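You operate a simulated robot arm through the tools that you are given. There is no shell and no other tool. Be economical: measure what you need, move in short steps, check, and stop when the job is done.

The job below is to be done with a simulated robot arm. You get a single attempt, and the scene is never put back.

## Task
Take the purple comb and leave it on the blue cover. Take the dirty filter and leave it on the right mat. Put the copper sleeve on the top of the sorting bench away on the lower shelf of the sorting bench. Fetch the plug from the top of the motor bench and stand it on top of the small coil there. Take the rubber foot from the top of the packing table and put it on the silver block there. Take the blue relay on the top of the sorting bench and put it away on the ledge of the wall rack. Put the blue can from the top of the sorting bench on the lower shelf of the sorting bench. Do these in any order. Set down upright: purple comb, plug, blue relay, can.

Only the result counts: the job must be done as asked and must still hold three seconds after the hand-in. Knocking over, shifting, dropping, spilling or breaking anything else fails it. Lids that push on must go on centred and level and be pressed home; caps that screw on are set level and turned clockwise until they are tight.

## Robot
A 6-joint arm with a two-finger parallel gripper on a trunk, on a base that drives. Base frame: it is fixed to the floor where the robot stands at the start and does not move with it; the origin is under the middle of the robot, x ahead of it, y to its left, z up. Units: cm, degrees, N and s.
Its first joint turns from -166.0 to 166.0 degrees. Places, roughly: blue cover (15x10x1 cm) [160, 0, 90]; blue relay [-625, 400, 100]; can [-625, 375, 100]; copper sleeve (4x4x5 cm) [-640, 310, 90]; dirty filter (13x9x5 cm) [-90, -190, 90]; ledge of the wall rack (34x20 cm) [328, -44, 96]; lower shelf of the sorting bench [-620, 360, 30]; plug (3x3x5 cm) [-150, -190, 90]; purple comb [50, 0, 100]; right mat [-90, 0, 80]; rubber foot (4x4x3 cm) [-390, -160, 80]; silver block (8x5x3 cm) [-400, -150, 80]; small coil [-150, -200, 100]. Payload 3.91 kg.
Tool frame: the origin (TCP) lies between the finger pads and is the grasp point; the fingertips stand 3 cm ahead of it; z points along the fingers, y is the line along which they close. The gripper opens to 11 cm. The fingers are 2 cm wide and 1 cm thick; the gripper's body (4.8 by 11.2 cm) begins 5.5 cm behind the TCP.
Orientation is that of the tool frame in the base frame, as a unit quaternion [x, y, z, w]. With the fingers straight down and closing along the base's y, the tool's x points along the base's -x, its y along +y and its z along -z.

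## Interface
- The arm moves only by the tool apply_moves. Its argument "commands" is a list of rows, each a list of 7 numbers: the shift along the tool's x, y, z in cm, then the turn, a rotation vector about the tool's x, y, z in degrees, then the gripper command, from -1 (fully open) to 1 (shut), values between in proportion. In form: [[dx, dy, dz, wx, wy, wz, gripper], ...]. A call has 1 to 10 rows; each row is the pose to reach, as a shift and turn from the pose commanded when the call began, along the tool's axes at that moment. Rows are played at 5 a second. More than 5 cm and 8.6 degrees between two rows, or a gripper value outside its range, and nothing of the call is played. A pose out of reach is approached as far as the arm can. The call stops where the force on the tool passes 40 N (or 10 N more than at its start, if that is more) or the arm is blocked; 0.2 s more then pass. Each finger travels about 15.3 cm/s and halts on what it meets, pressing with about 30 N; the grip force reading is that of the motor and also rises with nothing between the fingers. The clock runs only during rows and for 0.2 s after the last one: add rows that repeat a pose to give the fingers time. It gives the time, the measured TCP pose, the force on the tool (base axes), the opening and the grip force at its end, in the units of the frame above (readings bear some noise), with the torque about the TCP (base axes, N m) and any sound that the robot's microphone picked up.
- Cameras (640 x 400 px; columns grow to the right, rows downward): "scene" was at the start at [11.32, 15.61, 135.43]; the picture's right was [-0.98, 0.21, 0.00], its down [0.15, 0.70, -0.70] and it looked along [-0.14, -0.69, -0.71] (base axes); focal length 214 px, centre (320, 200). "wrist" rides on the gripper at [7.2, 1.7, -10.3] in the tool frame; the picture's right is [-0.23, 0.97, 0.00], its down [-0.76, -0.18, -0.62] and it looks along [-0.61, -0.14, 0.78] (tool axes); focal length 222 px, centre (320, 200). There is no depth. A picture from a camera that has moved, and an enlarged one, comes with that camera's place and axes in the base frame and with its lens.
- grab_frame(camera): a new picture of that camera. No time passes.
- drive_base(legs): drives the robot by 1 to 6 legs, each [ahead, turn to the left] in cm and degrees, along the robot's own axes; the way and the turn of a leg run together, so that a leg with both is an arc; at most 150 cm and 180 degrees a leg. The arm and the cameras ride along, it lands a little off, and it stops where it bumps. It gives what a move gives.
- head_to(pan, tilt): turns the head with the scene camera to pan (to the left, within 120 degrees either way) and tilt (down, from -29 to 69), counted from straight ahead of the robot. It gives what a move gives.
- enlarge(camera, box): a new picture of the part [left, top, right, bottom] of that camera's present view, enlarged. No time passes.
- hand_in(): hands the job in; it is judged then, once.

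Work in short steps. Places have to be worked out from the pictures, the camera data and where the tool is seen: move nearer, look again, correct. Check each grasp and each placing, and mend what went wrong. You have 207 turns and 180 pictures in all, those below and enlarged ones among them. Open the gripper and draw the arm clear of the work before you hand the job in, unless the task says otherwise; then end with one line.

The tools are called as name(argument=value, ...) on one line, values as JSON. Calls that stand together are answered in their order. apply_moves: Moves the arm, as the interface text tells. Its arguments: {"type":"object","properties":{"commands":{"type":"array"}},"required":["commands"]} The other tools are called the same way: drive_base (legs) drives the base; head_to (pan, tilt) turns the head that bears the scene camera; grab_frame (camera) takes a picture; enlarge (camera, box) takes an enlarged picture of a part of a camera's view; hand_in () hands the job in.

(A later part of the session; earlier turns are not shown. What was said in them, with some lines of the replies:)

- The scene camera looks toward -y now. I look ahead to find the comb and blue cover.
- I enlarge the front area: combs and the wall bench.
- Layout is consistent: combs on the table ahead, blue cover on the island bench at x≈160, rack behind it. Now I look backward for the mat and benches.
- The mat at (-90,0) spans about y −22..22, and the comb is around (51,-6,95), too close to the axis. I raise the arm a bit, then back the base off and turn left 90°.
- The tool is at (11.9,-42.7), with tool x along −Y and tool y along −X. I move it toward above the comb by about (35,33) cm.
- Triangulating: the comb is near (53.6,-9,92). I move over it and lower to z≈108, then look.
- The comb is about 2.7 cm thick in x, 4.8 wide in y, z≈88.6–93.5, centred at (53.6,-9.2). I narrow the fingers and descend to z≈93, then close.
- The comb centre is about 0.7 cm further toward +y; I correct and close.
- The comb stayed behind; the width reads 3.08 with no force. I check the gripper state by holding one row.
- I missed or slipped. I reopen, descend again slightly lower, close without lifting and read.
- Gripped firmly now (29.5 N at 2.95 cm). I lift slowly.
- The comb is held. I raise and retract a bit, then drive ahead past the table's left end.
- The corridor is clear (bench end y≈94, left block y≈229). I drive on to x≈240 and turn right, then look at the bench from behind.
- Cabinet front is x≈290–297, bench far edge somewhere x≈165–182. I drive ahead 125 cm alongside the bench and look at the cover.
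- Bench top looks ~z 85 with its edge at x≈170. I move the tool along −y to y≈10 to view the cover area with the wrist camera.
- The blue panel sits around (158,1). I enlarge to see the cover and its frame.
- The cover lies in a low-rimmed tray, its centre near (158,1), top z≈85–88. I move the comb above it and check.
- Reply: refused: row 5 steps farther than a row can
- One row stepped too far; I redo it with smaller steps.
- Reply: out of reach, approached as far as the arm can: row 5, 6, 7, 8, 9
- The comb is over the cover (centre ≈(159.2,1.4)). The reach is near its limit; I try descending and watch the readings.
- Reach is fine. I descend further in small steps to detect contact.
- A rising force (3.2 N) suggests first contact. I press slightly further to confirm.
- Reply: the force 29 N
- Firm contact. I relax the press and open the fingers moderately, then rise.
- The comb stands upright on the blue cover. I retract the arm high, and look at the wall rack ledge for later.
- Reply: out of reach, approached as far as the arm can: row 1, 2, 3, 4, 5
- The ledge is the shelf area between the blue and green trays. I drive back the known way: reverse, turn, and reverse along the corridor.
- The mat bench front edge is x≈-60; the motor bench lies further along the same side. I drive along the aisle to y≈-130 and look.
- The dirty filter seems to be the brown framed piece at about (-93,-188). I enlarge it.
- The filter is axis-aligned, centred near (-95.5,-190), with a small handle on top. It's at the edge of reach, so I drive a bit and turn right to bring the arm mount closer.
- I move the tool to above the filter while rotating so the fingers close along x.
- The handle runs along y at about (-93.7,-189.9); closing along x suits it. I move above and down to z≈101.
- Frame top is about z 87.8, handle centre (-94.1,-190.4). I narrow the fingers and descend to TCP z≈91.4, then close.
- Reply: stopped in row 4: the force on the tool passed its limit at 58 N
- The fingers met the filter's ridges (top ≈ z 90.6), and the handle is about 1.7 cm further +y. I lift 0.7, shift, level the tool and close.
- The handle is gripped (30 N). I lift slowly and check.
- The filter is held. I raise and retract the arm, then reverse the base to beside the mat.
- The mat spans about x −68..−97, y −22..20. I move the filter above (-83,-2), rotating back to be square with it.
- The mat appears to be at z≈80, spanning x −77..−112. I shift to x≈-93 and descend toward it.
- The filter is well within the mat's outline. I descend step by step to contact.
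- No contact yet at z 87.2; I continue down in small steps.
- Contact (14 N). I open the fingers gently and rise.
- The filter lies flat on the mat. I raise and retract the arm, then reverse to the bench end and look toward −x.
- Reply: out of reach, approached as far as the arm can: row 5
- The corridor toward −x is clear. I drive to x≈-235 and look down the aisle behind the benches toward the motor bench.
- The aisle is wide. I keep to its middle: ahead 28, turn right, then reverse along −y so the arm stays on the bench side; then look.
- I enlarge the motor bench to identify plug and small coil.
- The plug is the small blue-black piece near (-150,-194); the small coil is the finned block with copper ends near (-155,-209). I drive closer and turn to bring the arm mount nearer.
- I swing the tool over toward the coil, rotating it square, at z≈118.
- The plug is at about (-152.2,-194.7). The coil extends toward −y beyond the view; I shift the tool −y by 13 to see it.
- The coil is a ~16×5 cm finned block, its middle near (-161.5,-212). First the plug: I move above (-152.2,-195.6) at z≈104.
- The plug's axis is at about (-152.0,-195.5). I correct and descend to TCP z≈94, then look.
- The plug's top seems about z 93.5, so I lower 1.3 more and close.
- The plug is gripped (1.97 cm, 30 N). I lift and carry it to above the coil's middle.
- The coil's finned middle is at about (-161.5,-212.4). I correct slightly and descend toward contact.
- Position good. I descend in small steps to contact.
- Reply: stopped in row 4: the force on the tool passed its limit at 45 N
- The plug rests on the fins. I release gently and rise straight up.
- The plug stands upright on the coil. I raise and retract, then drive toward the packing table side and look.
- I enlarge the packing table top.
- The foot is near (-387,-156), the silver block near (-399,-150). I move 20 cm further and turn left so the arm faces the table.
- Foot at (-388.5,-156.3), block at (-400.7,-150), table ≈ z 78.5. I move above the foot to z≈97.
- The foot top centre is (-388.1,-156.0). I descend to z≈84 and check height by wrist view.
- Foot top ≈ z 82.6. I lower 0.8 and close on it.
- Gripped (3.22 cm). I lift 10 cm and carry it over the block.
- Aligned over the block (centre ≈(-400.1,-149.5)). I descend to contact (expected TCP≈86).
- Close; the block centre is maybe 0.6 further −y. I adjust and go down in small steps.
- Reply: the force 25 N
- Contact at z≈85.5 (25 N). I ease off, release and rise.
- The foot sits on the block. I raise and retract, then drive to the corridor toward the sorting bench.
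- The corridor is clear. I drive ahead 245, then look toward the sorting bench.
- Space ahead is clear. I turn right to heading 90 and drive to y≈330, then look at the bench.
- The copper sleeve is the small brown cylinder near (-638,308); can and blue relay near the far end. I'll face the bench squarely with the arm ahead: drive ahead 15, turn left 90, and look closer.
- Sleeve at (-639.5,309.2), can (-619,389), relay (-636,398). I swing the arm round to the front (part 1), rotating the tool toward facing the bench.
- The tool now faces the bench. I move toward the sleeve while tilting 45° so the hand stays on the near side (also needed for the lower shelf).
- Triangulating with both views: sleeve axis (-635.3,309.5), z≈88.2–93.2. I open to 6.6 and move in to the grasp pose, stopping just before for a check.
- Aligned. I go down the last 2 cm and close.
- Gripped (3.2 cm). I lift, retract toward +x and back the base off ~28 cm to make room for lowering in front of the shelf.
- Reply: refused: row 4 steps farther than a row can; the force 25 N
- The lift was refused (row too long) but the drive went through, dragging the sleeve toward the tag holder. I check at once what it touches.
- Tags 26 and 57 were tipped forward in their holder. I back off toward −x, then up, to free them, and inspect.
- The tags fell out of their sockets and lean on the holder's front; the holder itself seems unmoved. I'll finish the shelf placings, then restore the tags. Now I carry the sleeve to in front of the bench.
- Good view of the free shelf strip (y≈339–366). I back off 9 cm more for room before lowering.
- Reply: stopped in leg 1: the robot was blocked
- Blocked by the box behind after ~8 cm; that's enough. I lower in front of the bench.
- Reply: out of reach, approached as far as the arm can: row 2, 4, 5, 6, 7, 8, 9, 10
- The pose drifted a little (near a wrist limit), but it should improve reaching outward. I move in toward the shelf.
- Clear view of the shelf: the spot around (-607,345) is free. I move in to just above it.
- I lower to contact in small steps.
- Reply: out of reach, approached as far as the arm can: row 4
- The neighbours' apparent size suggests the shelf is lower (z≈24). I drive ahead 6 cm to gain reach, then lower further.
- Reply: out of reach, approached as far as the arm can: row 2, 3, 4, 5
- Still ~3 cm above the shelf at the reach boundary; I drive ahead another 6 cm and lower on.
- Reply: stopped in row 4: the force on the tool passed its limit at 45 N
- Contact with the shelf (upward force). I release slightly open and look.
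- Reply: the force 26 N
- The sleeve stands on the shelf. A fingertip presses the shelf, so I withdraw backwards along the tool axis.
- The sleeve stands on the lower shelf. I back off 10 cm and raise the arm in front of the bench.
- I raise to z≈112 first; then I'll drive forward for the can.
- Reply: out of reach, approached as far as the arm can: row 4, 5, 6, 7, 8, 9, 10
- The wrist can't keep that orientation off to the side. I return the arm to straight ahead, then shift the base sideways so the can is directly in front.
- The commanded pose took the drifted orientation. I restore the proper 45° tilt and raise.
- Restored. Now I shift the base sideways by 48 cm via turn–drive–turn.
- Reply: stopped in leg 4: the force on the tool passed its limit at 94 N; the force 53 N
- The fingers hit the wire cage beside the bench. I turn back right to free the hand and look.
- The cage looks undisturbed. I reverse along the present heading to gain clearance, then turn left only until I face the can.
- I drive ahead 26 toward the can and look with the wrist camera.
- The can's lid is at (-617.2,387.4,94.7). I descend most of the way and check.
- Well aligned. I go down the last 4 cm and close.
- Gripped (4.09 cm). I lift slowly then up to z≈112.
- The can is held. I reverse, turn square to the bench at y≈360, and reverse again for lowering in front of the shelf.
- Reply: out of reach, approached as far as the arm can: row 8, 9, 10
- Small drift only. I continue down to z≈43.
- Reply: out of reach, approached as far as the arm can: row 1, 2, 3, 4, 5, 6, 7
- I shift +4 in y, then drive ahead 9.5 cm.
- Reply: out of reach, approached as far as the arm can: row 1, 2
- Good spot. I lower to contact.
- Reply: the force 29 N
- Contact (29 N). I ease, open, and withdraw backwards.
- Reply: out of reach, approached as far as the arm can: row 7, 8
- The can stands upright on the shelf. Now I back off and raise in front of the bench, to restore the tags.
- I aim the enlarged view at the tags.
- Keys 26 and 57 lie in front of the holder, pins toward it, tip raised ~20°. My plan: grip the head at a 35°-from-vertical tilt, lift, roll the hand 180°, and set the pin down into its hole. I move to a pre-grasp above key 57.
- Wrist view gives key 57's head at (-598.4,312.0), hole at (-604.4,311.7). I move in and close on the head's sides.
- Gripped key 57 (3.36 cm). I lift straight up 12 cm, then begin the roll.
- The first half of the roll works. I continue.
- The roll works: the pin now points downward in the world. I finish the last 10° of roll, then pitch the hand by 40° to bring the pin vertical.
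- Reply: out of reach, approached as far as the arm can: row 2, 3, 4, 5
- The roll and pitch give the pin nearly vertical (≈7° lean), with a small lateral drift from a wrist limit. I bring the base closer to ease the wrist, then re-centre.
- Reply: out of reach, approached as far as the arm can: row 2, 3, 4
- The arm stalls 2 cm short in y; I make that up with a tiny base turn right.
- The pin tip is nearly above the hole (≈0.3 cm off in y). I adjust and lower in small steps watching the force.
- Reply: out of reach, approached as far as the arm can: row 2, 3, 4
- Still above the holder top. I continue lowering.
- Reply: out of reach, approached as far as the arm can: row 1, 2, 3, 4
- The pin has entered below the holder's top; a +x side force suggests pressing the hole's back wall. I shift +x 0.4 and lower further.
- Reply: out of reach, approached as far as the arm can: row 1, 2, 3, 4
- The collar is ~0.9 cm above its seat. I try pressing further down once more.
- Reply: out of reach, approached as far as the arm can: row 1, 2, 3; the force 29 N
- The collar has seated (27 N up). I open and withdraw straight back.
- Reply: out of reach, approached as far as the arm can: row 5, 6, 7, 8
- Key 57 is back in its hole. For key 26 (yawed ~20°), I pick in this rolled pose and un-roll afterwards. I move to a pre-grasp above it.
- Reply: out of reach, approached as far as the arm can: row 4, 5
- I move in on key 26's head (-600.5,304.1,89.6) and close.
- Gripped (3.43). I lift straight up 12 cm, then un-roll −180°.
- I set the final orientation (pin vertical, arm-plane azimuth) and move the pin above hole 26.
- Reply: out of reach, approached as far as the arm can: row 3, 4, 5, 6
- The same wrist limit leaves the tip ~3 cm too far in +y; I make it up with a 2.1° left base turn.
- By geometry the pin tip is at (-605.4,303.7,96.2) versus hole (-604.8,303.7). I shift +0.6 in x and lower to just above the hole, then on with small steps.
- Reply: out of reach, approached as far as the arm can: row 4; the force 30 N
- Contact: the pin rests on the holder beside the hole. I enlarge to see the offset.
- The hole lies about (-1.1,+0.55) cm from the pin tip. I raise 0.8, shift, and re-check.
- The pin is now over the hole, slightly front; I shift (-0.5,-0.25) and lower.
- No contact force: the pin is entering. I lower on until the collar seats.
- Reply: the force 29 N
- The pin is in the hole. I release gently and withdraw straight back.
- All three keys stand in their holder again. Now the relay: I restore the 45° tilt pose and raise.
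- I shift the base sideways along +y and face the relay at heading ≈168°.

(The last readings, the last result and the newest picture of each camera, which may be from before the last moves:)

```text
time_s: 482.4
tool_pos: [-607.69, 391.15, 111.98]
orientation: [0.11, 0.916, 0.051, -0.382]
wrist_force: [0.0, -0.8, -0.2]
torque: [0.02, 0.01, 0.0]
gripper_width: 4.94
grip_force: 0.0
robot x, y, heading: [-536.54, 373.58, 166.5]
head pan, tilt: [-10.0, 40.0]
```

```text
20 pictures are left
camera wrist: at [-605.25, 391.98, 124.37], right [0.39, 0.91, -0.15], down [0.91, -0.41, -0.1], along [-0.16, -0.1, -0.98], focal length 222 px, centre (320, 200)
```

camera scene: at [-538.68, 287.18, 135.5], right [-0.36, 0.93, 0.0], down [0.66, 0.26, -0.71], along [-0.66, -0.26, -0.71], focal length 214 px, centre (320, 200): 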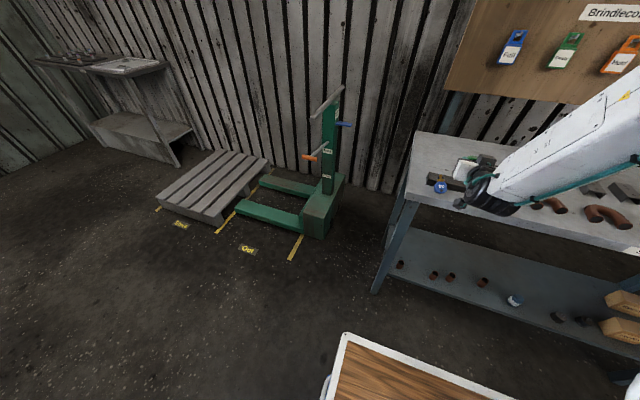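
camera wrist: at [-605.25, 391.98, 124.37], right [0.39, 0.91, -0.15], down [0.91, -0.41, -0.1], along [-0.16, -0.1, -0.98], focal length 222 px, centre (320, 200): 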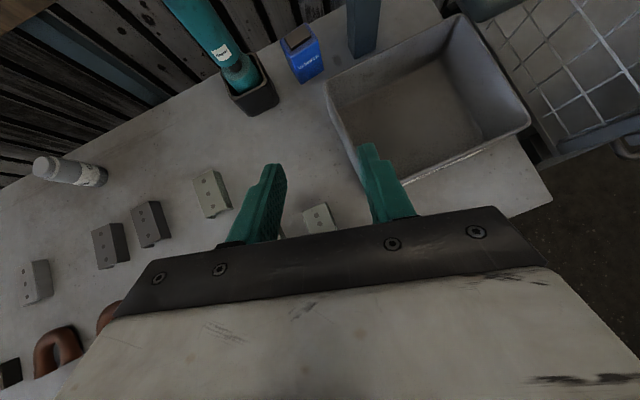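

The relay is ~4.4 cm wide, centre (-634,395.8), z 88–94.5, between the black stand (left) and the tray/post (right). I move to a pre-grasp and check.

apply_moves(commands=[[1.2, -0.2, 4.3, 0.8, 0, -0.8, -0.09], [2.4, -0.5, 8.5, 1.6, 0, -1.6, -0.09], [3.6, -0.7, 12.8, 2.5, 0, -2.5, -0.09], [4.7, -0.9, 17.1, 3.3, 0, -3.3, -0.09], [5.9, -1.2, 21.4, 4.1, 0, -4.1, -0.09], [7.1, -1.4, 25.6, 4.9, 0, -4.9, -0.09]])

grab_frame(camera="wrist")

```text
time_s: 483.8
tool_pos: [-630.65, 393.63, 98.61]
orientation: [0.061, 0.92, 0.042, -0.385]
wrist_force: [0.0, 0.0, 0.9]
torque: [0.01, -0.02, 0.0]
gripper_width: 5.97
grip_force: 0.1
out of reach, approached as far as the arm can: row 4, 5, 6
robot x, y, heading: [-536.62, 373.34, 166.4]
head pan, tilt: [-10.0, 40.0]
```

```text
19 pictures are left
camera wrist: at [-628.24, 394.48, 111.08], right [0.3, 0.95, -0.13], down [0.94, -0.31, -0.11], along [-0.15, -0.09, -0.98], focal length 222 px, centre (320, 200)
```

wrist: 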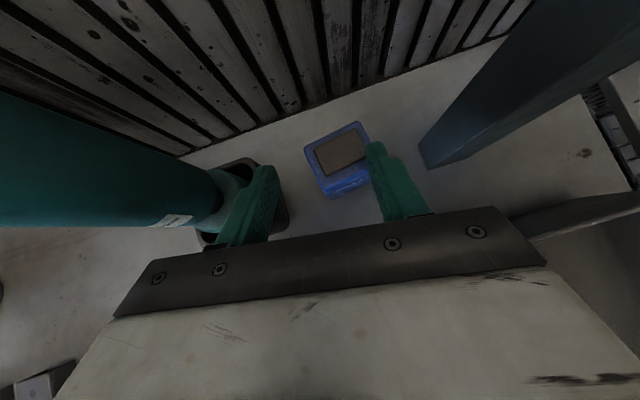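

The hand is ~2 cm short in +y (wrist limit); a small base turn right fixes it.

drive_base(legs=[[0, -1.3]])

grab_frame(camera="wrist")

```text
time_s: 484.6
tool_pos: [-630.2, 395.82, 98.66]
orientation: [0.071, 0.919, 0.046, -0.384]
wrist_force: [0.5, 0.4, 0.4]
torque: [-0.03, 0.01, 0.01]
gripper_width: 5.98
grip_force: 0.1
robot x, y, heading: [-536.52, 373.43, 165.4]
head pan, tilt: [-10.0, 40.0]
```

```text
18 pictures are left
camera wrist: at [-627.74, 396.56, 111.02], right [0.32, 0.94, -0.13], down [0.94, -0.33, -0.11], along [-0.15, -0.09, -0.98], focal length 222 px, centre (320, 200)
```

wrist: 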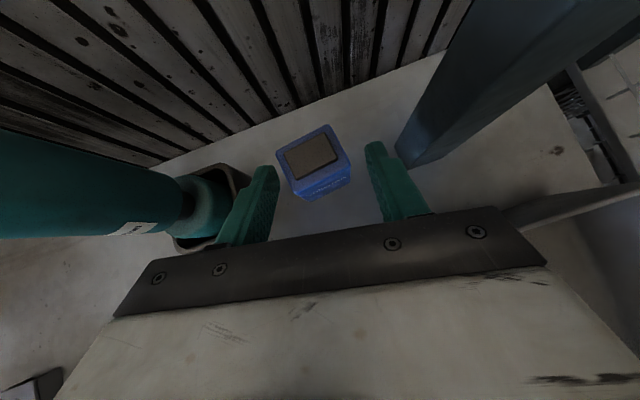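

Aligned now. I move in the last 7 cm and close on the relay.

apply_moves(commands=[[-0.6, -0.4, 2.4, 0, 0, 0, -0.09], [-1.2, -0.8, 4.8, 0, 0, 0, -0.09], [-1.6, -1.1, 6.5, 0, 0, 0, -0.09], [-1.6, -1.1, 6.5, 0, 0, 0, 1], [-1.6, -1.1, 6.5, 0, 0, 0, 1], [-1.6, -1.1, 6.5, 0, 0, 0, 1], [-1.6, -1.1, 6.5, 0, 0, 0, 1]])

grab_frame(camera="wrist")

```text
time_s: 486.2
tool_pos: [-633.68, 395.43, 93.15]
orientation: [0.07, 0.92, 0.045, -0.384]
wrist_force: [-1.1, -2.4, 16.1]
torque: [-0.56, 0.38, 0.07]
gripper_width: 5.65
grip_force: 29.7
robot x, y, heading: [-536.66, 373.27, 165.0]
head pan, tilt: [-10.0, 40.0]
```

```text
17 pictures are left
camera wrist: at [-631.43, 396.27, 105.49], right [0.32, 0.94, -0.13], down [0.94, -0.33, -0.11], along [-0.15, -0.09, -0.98], focal length 222 px, centre (320, 200)
```

wrist: 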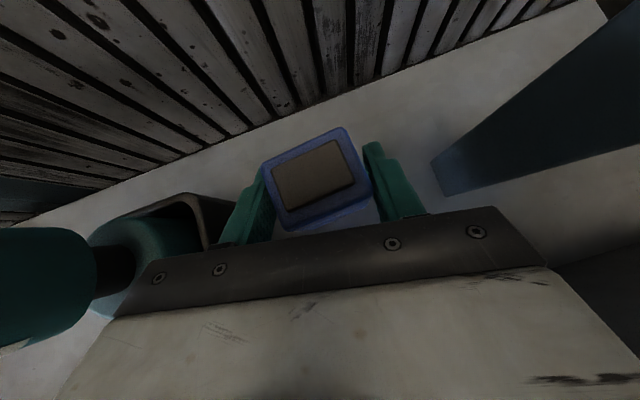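

Gripped at 5.65 cm. I lift gently and check it follows.

apply_moves(commands=[[0.4, 0, -0.4, 0, 0, 0, 1], [1.1, 0, -1.1, 0, 0, 0, 1], [2.5, 0.1, -2.5, 0, 0, 0, 1], [4.6, 0.1, -4.6, 0, 0, 0, 1], [7.5, 0.2, -7.5, 0, 0, 0, 1], [10.5, 0.2, -10.5, 0, 0, 0, 1]])

grab_frame(camera="wrist")

```text
time_s: 487.6
tool_pos: [-633.69, 394.81, 107.5]
orientation: [0.073, 0.919, 0.05, -0.384]
wrist_force: [-0.4, 0.7, -1.1]
torque: [-0.02, -0.01, 0.03]
gripper_width: 5.57
grip_force: 30.2
out of reach, approached as far as the arm can: row 2, 6
robot x, y, heading: [-536.8, 373.74, 164.9]
head pan, tilt: [-10.0, 40.0]
```

```text
16 pictures are left
camera wrist: at [-631.25, 395.54, 119.96], right [0.33, 0.94, -0.13], down [0.93, -0.34, -0.11], along [-0.15, -0.08, -0.99], focal length 222 px, centre (320, 200)
```

wrist: 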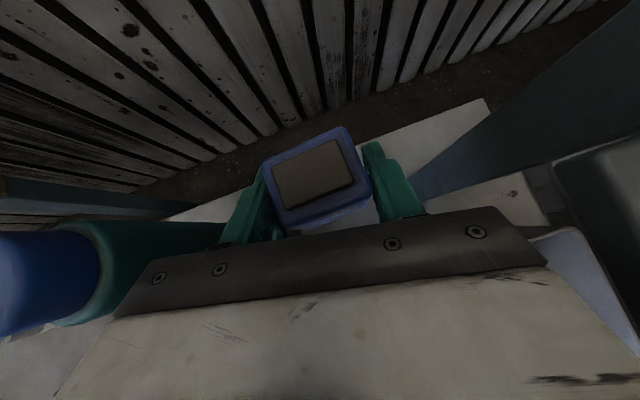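

The relay is lifted. The torch stand is close on the left, so I nudge right 0.5° and reverse along the arm's axis.

drive_base(legs=[[0, -0.6], [-32, 0]])

grab_frame(camera="scene")

```text
time_s: 490.0
tool_pos: [-602.83, 387.4, 107.66]
orientation: [0.079, 0.918, 0.053, -0.384]
wrist_force: [-0.2, -0.1, -0.8]
torque: [0.01, -0.01, 0.02]
gripper_width: 5.58
grip_force: 29.7
robot x, y, heading: [-506.16, 365.15, 164.5]
head pan, tilt: [-10.0, 40.0]
```

```text
15 pictures are left
camera scene: at [-532.51, 349.41, 136.22], right [0.43, 0.9, 0.0], down [0.58, -0.28, -0.77], along [-0.69, 0.33, -0.64], focal length 214 px, centre (320, 200)
```

scene: 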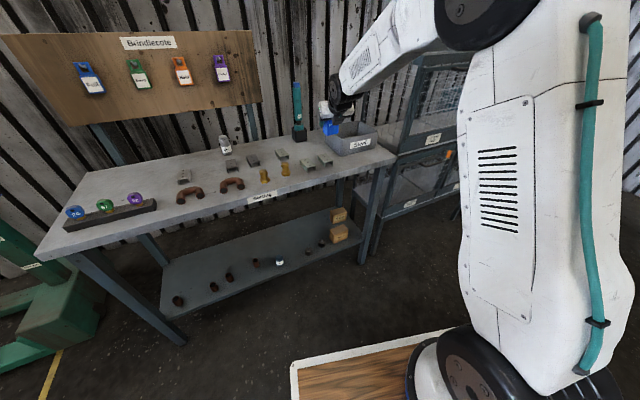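

All looks intact. I retract and raise the arm for travel.

apply_moves(commands=[[-1.4, -0.2, -4.4, 0, 0, 0, 1], [-2.8, -0.3, -8.8, 0, 0, 0, 1], [-4.5, -0.5, -12.8, 0, 0, 0, 1], [-6, -0.6, -16.8, 0, 0, 0, 1], [-5.5, -0.8, -21, 0, 0, 0, 1], [-3.5, -0.8, -24, 0, 0, 0, 1]])

```text
time_s: 491.4
tool_pos: [-583.58, 382.33, 121.71]
orientation: [0.079, 0.918, 0.053, -0.384]
wrist_force: [-0.4, 0.3, -1.5]
torque: [-0.05, -0.02, 0.02]
gripper_width: 5.53
grip_force: 29.5
robot x, y, heading: [-505.93, 364.67, 164.2]
head pan, tilt: [-10.0, 40.0]
```

Now the drive: ahead a little, turn right to heading 90, and reverse along −y.

drive_base(legs=[[14, 0], [0, -74], [-122, 0], [-123, 0]])

```text
time_s: 507.7
tool_pos: [-523.86, 201.24, 121.82]
orientation: [0.607, 0.693, 0.271, -0.279]
wrist_force: [0.4, -0.3, -0.5]
torque: [-0.02, -0.02, 0.01]
gripper_width: 4.98
grip_force: 30.0
robot x, y, heading: [-517.75, 122.17, 91.7]
head pan, tilt: [-10.0, 40.0]
```

I turn to face +x and drive the first 300 cm.

drive_base(legs=[[0, -89.5], [150, 0], [150, 0]])

```text
time_s: 525.8
tool_pos: [-143.4, 136.75, 121.75]
orientation: [0.92, 0.062, 0.388, -0.007]
wrist_force: [0.2, 0.0, -1.7]
torque: [0.0, 0.03, 0.01]
gripper_width: 4.95
grip_force: 30.0
robot x, y, heading: [-222.96, 129.81, 1.9]
head pan, tilt: [-10.0, 40.0]
```

drive_base(legs=[[0, 4.2], [115, 0], [115, 0], [0, -5.3], [115, 0], [114, 0]])

```text
time_s: 548.9
tool_pos: [312.08, 174.37, 121.77]
orientation: [0.919, 0.07, 0.388, -0.01]
wrist_force: [0.3, 1.1, -1.4]
torque: [0.02, 0.04, 0.02]
gripper_width: 4.96
grip_force: 30.2
robot x, y, heading: [233.21, 166.62, 2.9]
head pan, tilt: [-10.0, 40.0]
```

drive_base(legs=[[-10, 0], [0, -92.9], [105, 0], [100, 0]])

head_to(pan=80, tilt=25)

grab_frame(camera="scene")

```text
time_s: 563.7
tool_pos: [218.74, -117.69, 121.71]
orientation: [0.671, -0.632, 0.269, 0.28]
wrist_force: [-0.2, 0.6, -1.6]
torque: [-0.02, -0.03, 0.02]
gripper_width: 4.97
grip_force: 29.8
robot x, y, heading: [218.07, -37.96, -92.3]
head pan, tilt: [-10.0, 40.0]
```

```text
time_s: 565.4
tool_pos: [218.72, -117.52, 121.83]
orientation: [0.671, -0.632, 0.268, 0.28]
wrist_force: [-0.1, 0.4, -0.3]
torque: [0.01, -0.02, 0.0]
gripper_width: 4.98
grip_force: 29.5
robot x, y, heading: [218.0, -38.36, -92.1]
head pan, tilt: [80.0, 25.0]
```

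```text
14 pictures are left
camera scene: at [250.0, -53.89, 138.55], right [-0.21, -0.98, 0.0], down [-0.41, 0.09, -0.91], along [0.89, -0.19, -0.42], focal length 214 px, centre (320, 200)
```

scene: 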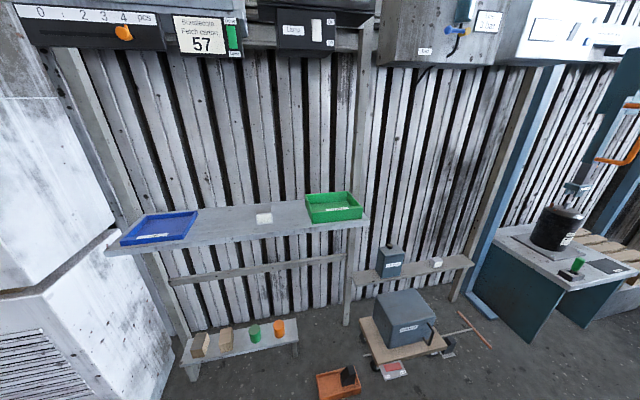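

The ledge's free stretch is between the blue tray (y≈-22) and the white cube (y≈-46). I turn to face it with the arm plane at y≈-36.

drive_base(legs=[[1.5, 0], [0, 92.2]])

grab_frame(camera="wrist")

```text
time_s: 570.0
tool_pos: [297.4, -35.69, 121.72]
orientation: [0.921, 0.045, 0.387, 0.001]
wrist_force: [0.0, 0.0, -0.8]
torque: [0.01, 0.03, 0.0]
gripper_width: 4.98
grip_force: 29.8
robot x, y, heading: [218.26, -39.5, -0.1]
head pan, tilt: [80.0, 25.0]
```

```text
13 pictures are left
camera wrist: at [295.19, -37.25, 134.15], right [-0.08, -0.99, -0.13], down [-0.99, 0.09, -0.11], along [0.12, 0.12, -0.99], focal length 222 px, centre (320, 200)
```

wrist: 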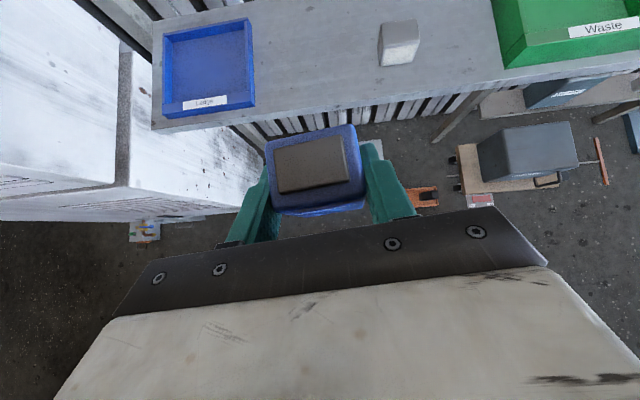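

The spot at (327,-36) is free. I lower to z≈108, then drive ahead 20.

apply_moves(commands=[[-3.1, 0, 3.1, 0, 0, 0, 1], [-6.2, 0, 6.1, 0, 0, 0, 1], [-9.3, 0, 9.1, 0, 0, 0, 1]])

drive_base(legs=[[20, 0]])

grab_frame(camera="wrist")

```text
time_s: 570.8
tool_pos: [297.46, -36.2, 108.63]
orientation: [0.92, 0.046, 0.389, -0.001]
wrist_force: [-0.1, 0.4, -1.0]
torque: [0.02, -0.02, 0.0]
gripper_width: 4.96
grip_force: 30.4
robot x, y, heading: [217.98, -39.25, -0.1]
head pan, tilt: [80.0, 25.0]
```

```text
time_s: 572.4
tool_pos: [317.11, -36.04, 108.69]
orientation: [0.92, 0.048, 0.388, 0.0]
wrist_force: [0.0, -0.8, -1.3]
torque: [-0.01, 0.02, 0.02]
gripper_width: 4.95
grip_force: 30.3
robot x, y, heading: [237.86, -39.68, -0.1]
head pan, tilt: [80.0, 25.0]
```

```text
12 pictures are left
camera wrist: at [314.83, -37.58, 121.08], right [-0.07, -0.99, -0.13], down [-0.99, 0.09, -0.11], along [0.12, 0.12, -0.99], focal length 222 px, centre (320, 200)
```

wrist: 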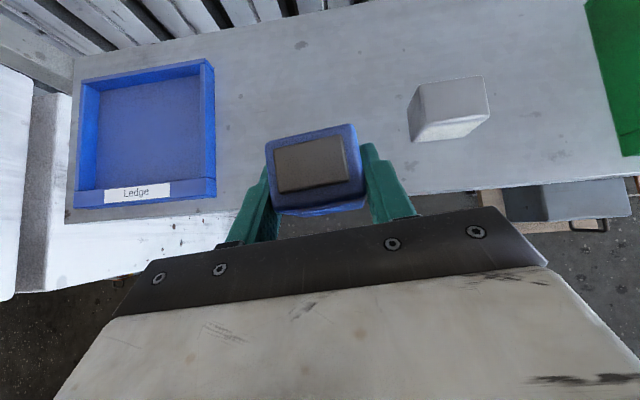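

I read the blue tray's label to be sure.

enlarge(camera="wrist", box=[70, 150, 230, 220])

```text
4.00 times, centred on (150, 185) of wrist
camera zoom: at [314.83, -37.58, 121.08], right [-0.07, -0.99, -0.13], down [-0.99, 0.09, -0.11], along [0.12, 0.12, -0.99], focal length 888 px, centre (1000, 260)
```

zoom: 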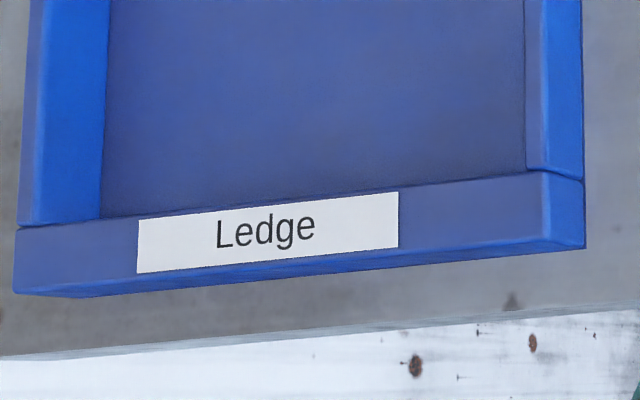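

The bare ledge between the trays is the stated 34×20 area, so (327,-36) it is. I move over it and down to z≈103.5.

apply_moves(commands=[[2.5, 0.2, 3.4, 0, 0, 0, 1], [4.5, 0.4, 7, 0, 0, 0, 1], [4, 0.6, 9.5, 0, 0, 0, 1], [3.2, 0.6, 10.7, 0, 0, 0, 1]])

grab_frame(camera="wrist")

```text
time_s: 573.4
tool_pos: [326.97, -35.9, 103.56]
orientation: [0.92, 0.047, 0.388, 0.0]
wrist_force: [-0.4, -0.1, -1.3]
torque: [0.03, 0.03, -0.01]
gripper_width: 4.95
grip_force: 29.9
robot x, y, heading: [237.36, -39.43, 0.2]
head pan, tilt: [80.0, 25.0]
```

```text
10 pictures are left
camera wrist: at [324.68, -37.54, 115.97], right [-0.07, -0.99, -0.13], down [-0.99, 0.09, -0.12], along [0.13, 0.12, -0.99], focal length 222 px, centre (320, 200)
```

wrist: 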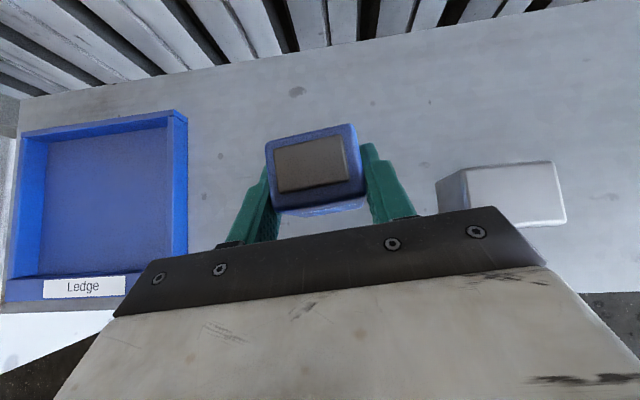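

I lower in small steps to contact.

apply_moves(commands=[[-0.6, 0, 0.6, 0, 0, 0, 1], [-1.2, 0, 1.2, 0, 0, 0, 1], [-1.6, 0, 1.6, 0, 0, 0, 1], [-1.9, 0, 1.9, 0, 0, 0, 1]])

```text
time_s: 574.4
tool_pos: [327.21, -35.98, 100.81]
orientation: [0.92, 0.047, 0.389, 0.0]
wrist_force: [1.0, -0.8, -1.4]
torque: [-0.01, 0.0, -0.02]
gripper_width: 4.96
grip_force: 30.3
robot x, y, heading: [237.87, -39.4, -0.1]
head pan, tilt: [80.0, 25.0]
```

apply_moves(commands=[[-0.3, 0, 0.3, 0, 0, 0, 1], [-0.6, 0, 0.6, 0, 0, 0, 1], [-0.9, 0, 0.9, 0, 0, 0, 1]])

```text
time_s: 575.2
tool_pos: [327.2, -36.13, 100.08]
orientation: [0.919, 0.047, 0.392, 0.0]
wrist_force: [-1.2, -1.9, 39.5]
torque: [0.83, -0.15, 0.05]
gripper_width: 5.0
grip_force: 30.9
robot x, y, heading: [238.16, -39.19, 0.3]
head pan, tilt: [80.0, 25.0]
```

Contact at z≈100.1. I ease off, open, and withdraw back along the tool axis.

apply_moves(commands=[[0.3, 0, -0.3, 0, 0, 0, 1], [0.3, 0, -0.3, 0, 0, 0, 0], [0.3, 0, -0.3, 0, 0, 0, -0.12], [0.3, 0, -0.3, 0, 0, 0, -0.12], [0.3, 0, -1.8, 0, 0, 0, -0.12], [0.3, 0, -5, 0, 0, 0, -0.12], [0.3, 0, -9, 0, 0, 0, -0.12], [0.3, 0, -13, 0, 0, 0, -0.12]])

grab_frame(camera="wrist")

```text
time_s: 577.0
tool_pos: [318.11, -36.61, 108.7]
orientation: [0.921, 0.047, 0.388, 0.0]
wrist_force: [-0.3, -0.6, -1.0]
torque: [-0.01, 0.02, -0.01]
gripper_width: 6.14
grip_force: 0.1
robot x, y, heading: [237.85, -39.36, 0.4]
head pan, tilt: [80.0, 25.0]
```

```text
9 pictures are left
camera wrist: at [315.78, -38.18, 121.29], right [-0.07, -0.99, -0.13], down [-0.99, 0.09, -0.11], along [0.12, 0.12, -0.99], focal length 222 px, centre (320, 200)
```

wrist: 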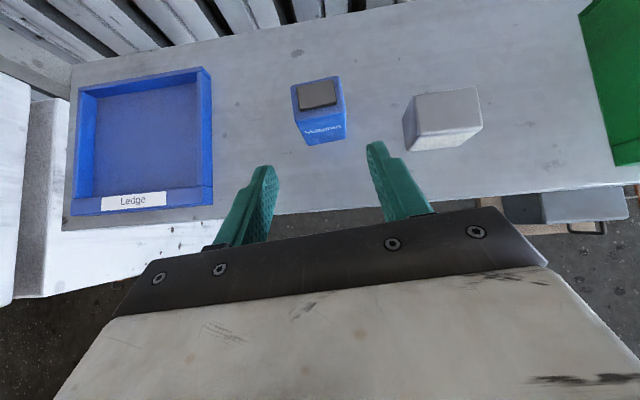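

The relay stands upright on the ledge. I back off and open the gripper, and take a last look toward the comb.

drive_base(legs=[[-18, 0]])

apply_moves(commands=[[3, 0, -3, 0, 0, 0, -1], [5, 0, -5, 0, 0, 0, -1], [5, 0, -5, 0, 0, 0, -1]])

head_to(pan=120, tilt=35)

grab_frame(camera="scene")

```text
time_s: 578.5
tool_pos: [299.56, -36.36, 108.87]
orientation: [0.92, 0.048, 0.388, 0.0]
wrist_force: [-0.8, -0.1, 0.1]
torque: [-0.01, 0.04, 0.01]
gripper_width: 6.15
grip_force: 0.2
robot x, y, heading: [219.08, -39.28, 0.2]
head pan, tilt: [80.0, 25.0]
```

```text
time_s: 579.3
tool_pos: [299.46, -36.2, 116.04]
orientation: [0.92, 0.047, 0.388, 0.0]
wrist_force: [0.5, 0.3, -0.8]
torque: [0.02, -0.01, 0.01]
gripper_width: 10.98
grip_force: 0.1
robot x, y, heading: [219.28, -39.22, 0.0]
head pan, tilt: [80.0, 25.0]
```

```text
time_s: 580.4
tool_pos: [299.46, -36.29, 116.09]
orientation: [0.921, 0.048, 0.387, 0.0]
wrist_force: [0.0, -0.2, -0.3]
torque: [0.01, 0.02, 0.0]
gripper_width: 10.99
grip_force: 0.2
robot x, y, heading: [219.11, -39.31, 0.0]
head pan, tilt: [120.0, 35.0]
```

```text
8 pictures are left
camera scene: at [227.66, -8.36, 136.98], right [0.86, 0.5, 0.0], down [0.29, -0.5, -0.82], along [-0.41, 0.71, -0.57], focal length 214 px, centre (320, 200)
```

scene: 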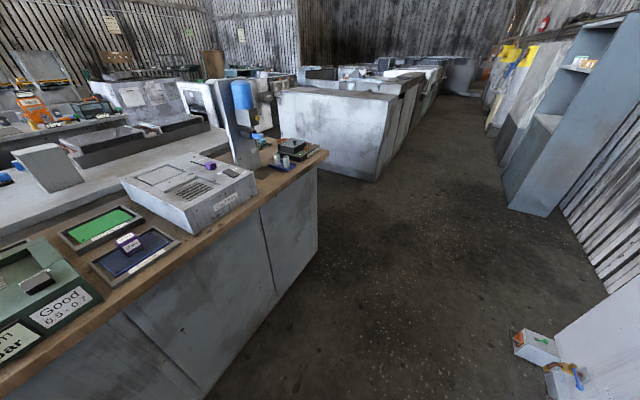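

The purple comb stands on the blue cover and the arm is clear with the gripper open, so I hand in.

hand_in()

```text
The job is handed in.
```

All seven items are placed as asked, but I disturbed two bystanders along the way: I knocked keys 26 and 57 out of their holder on the sorting bench and put both back (possibly turned half round), and the gripper bumped the wire cage beside it, which looked unmoved.
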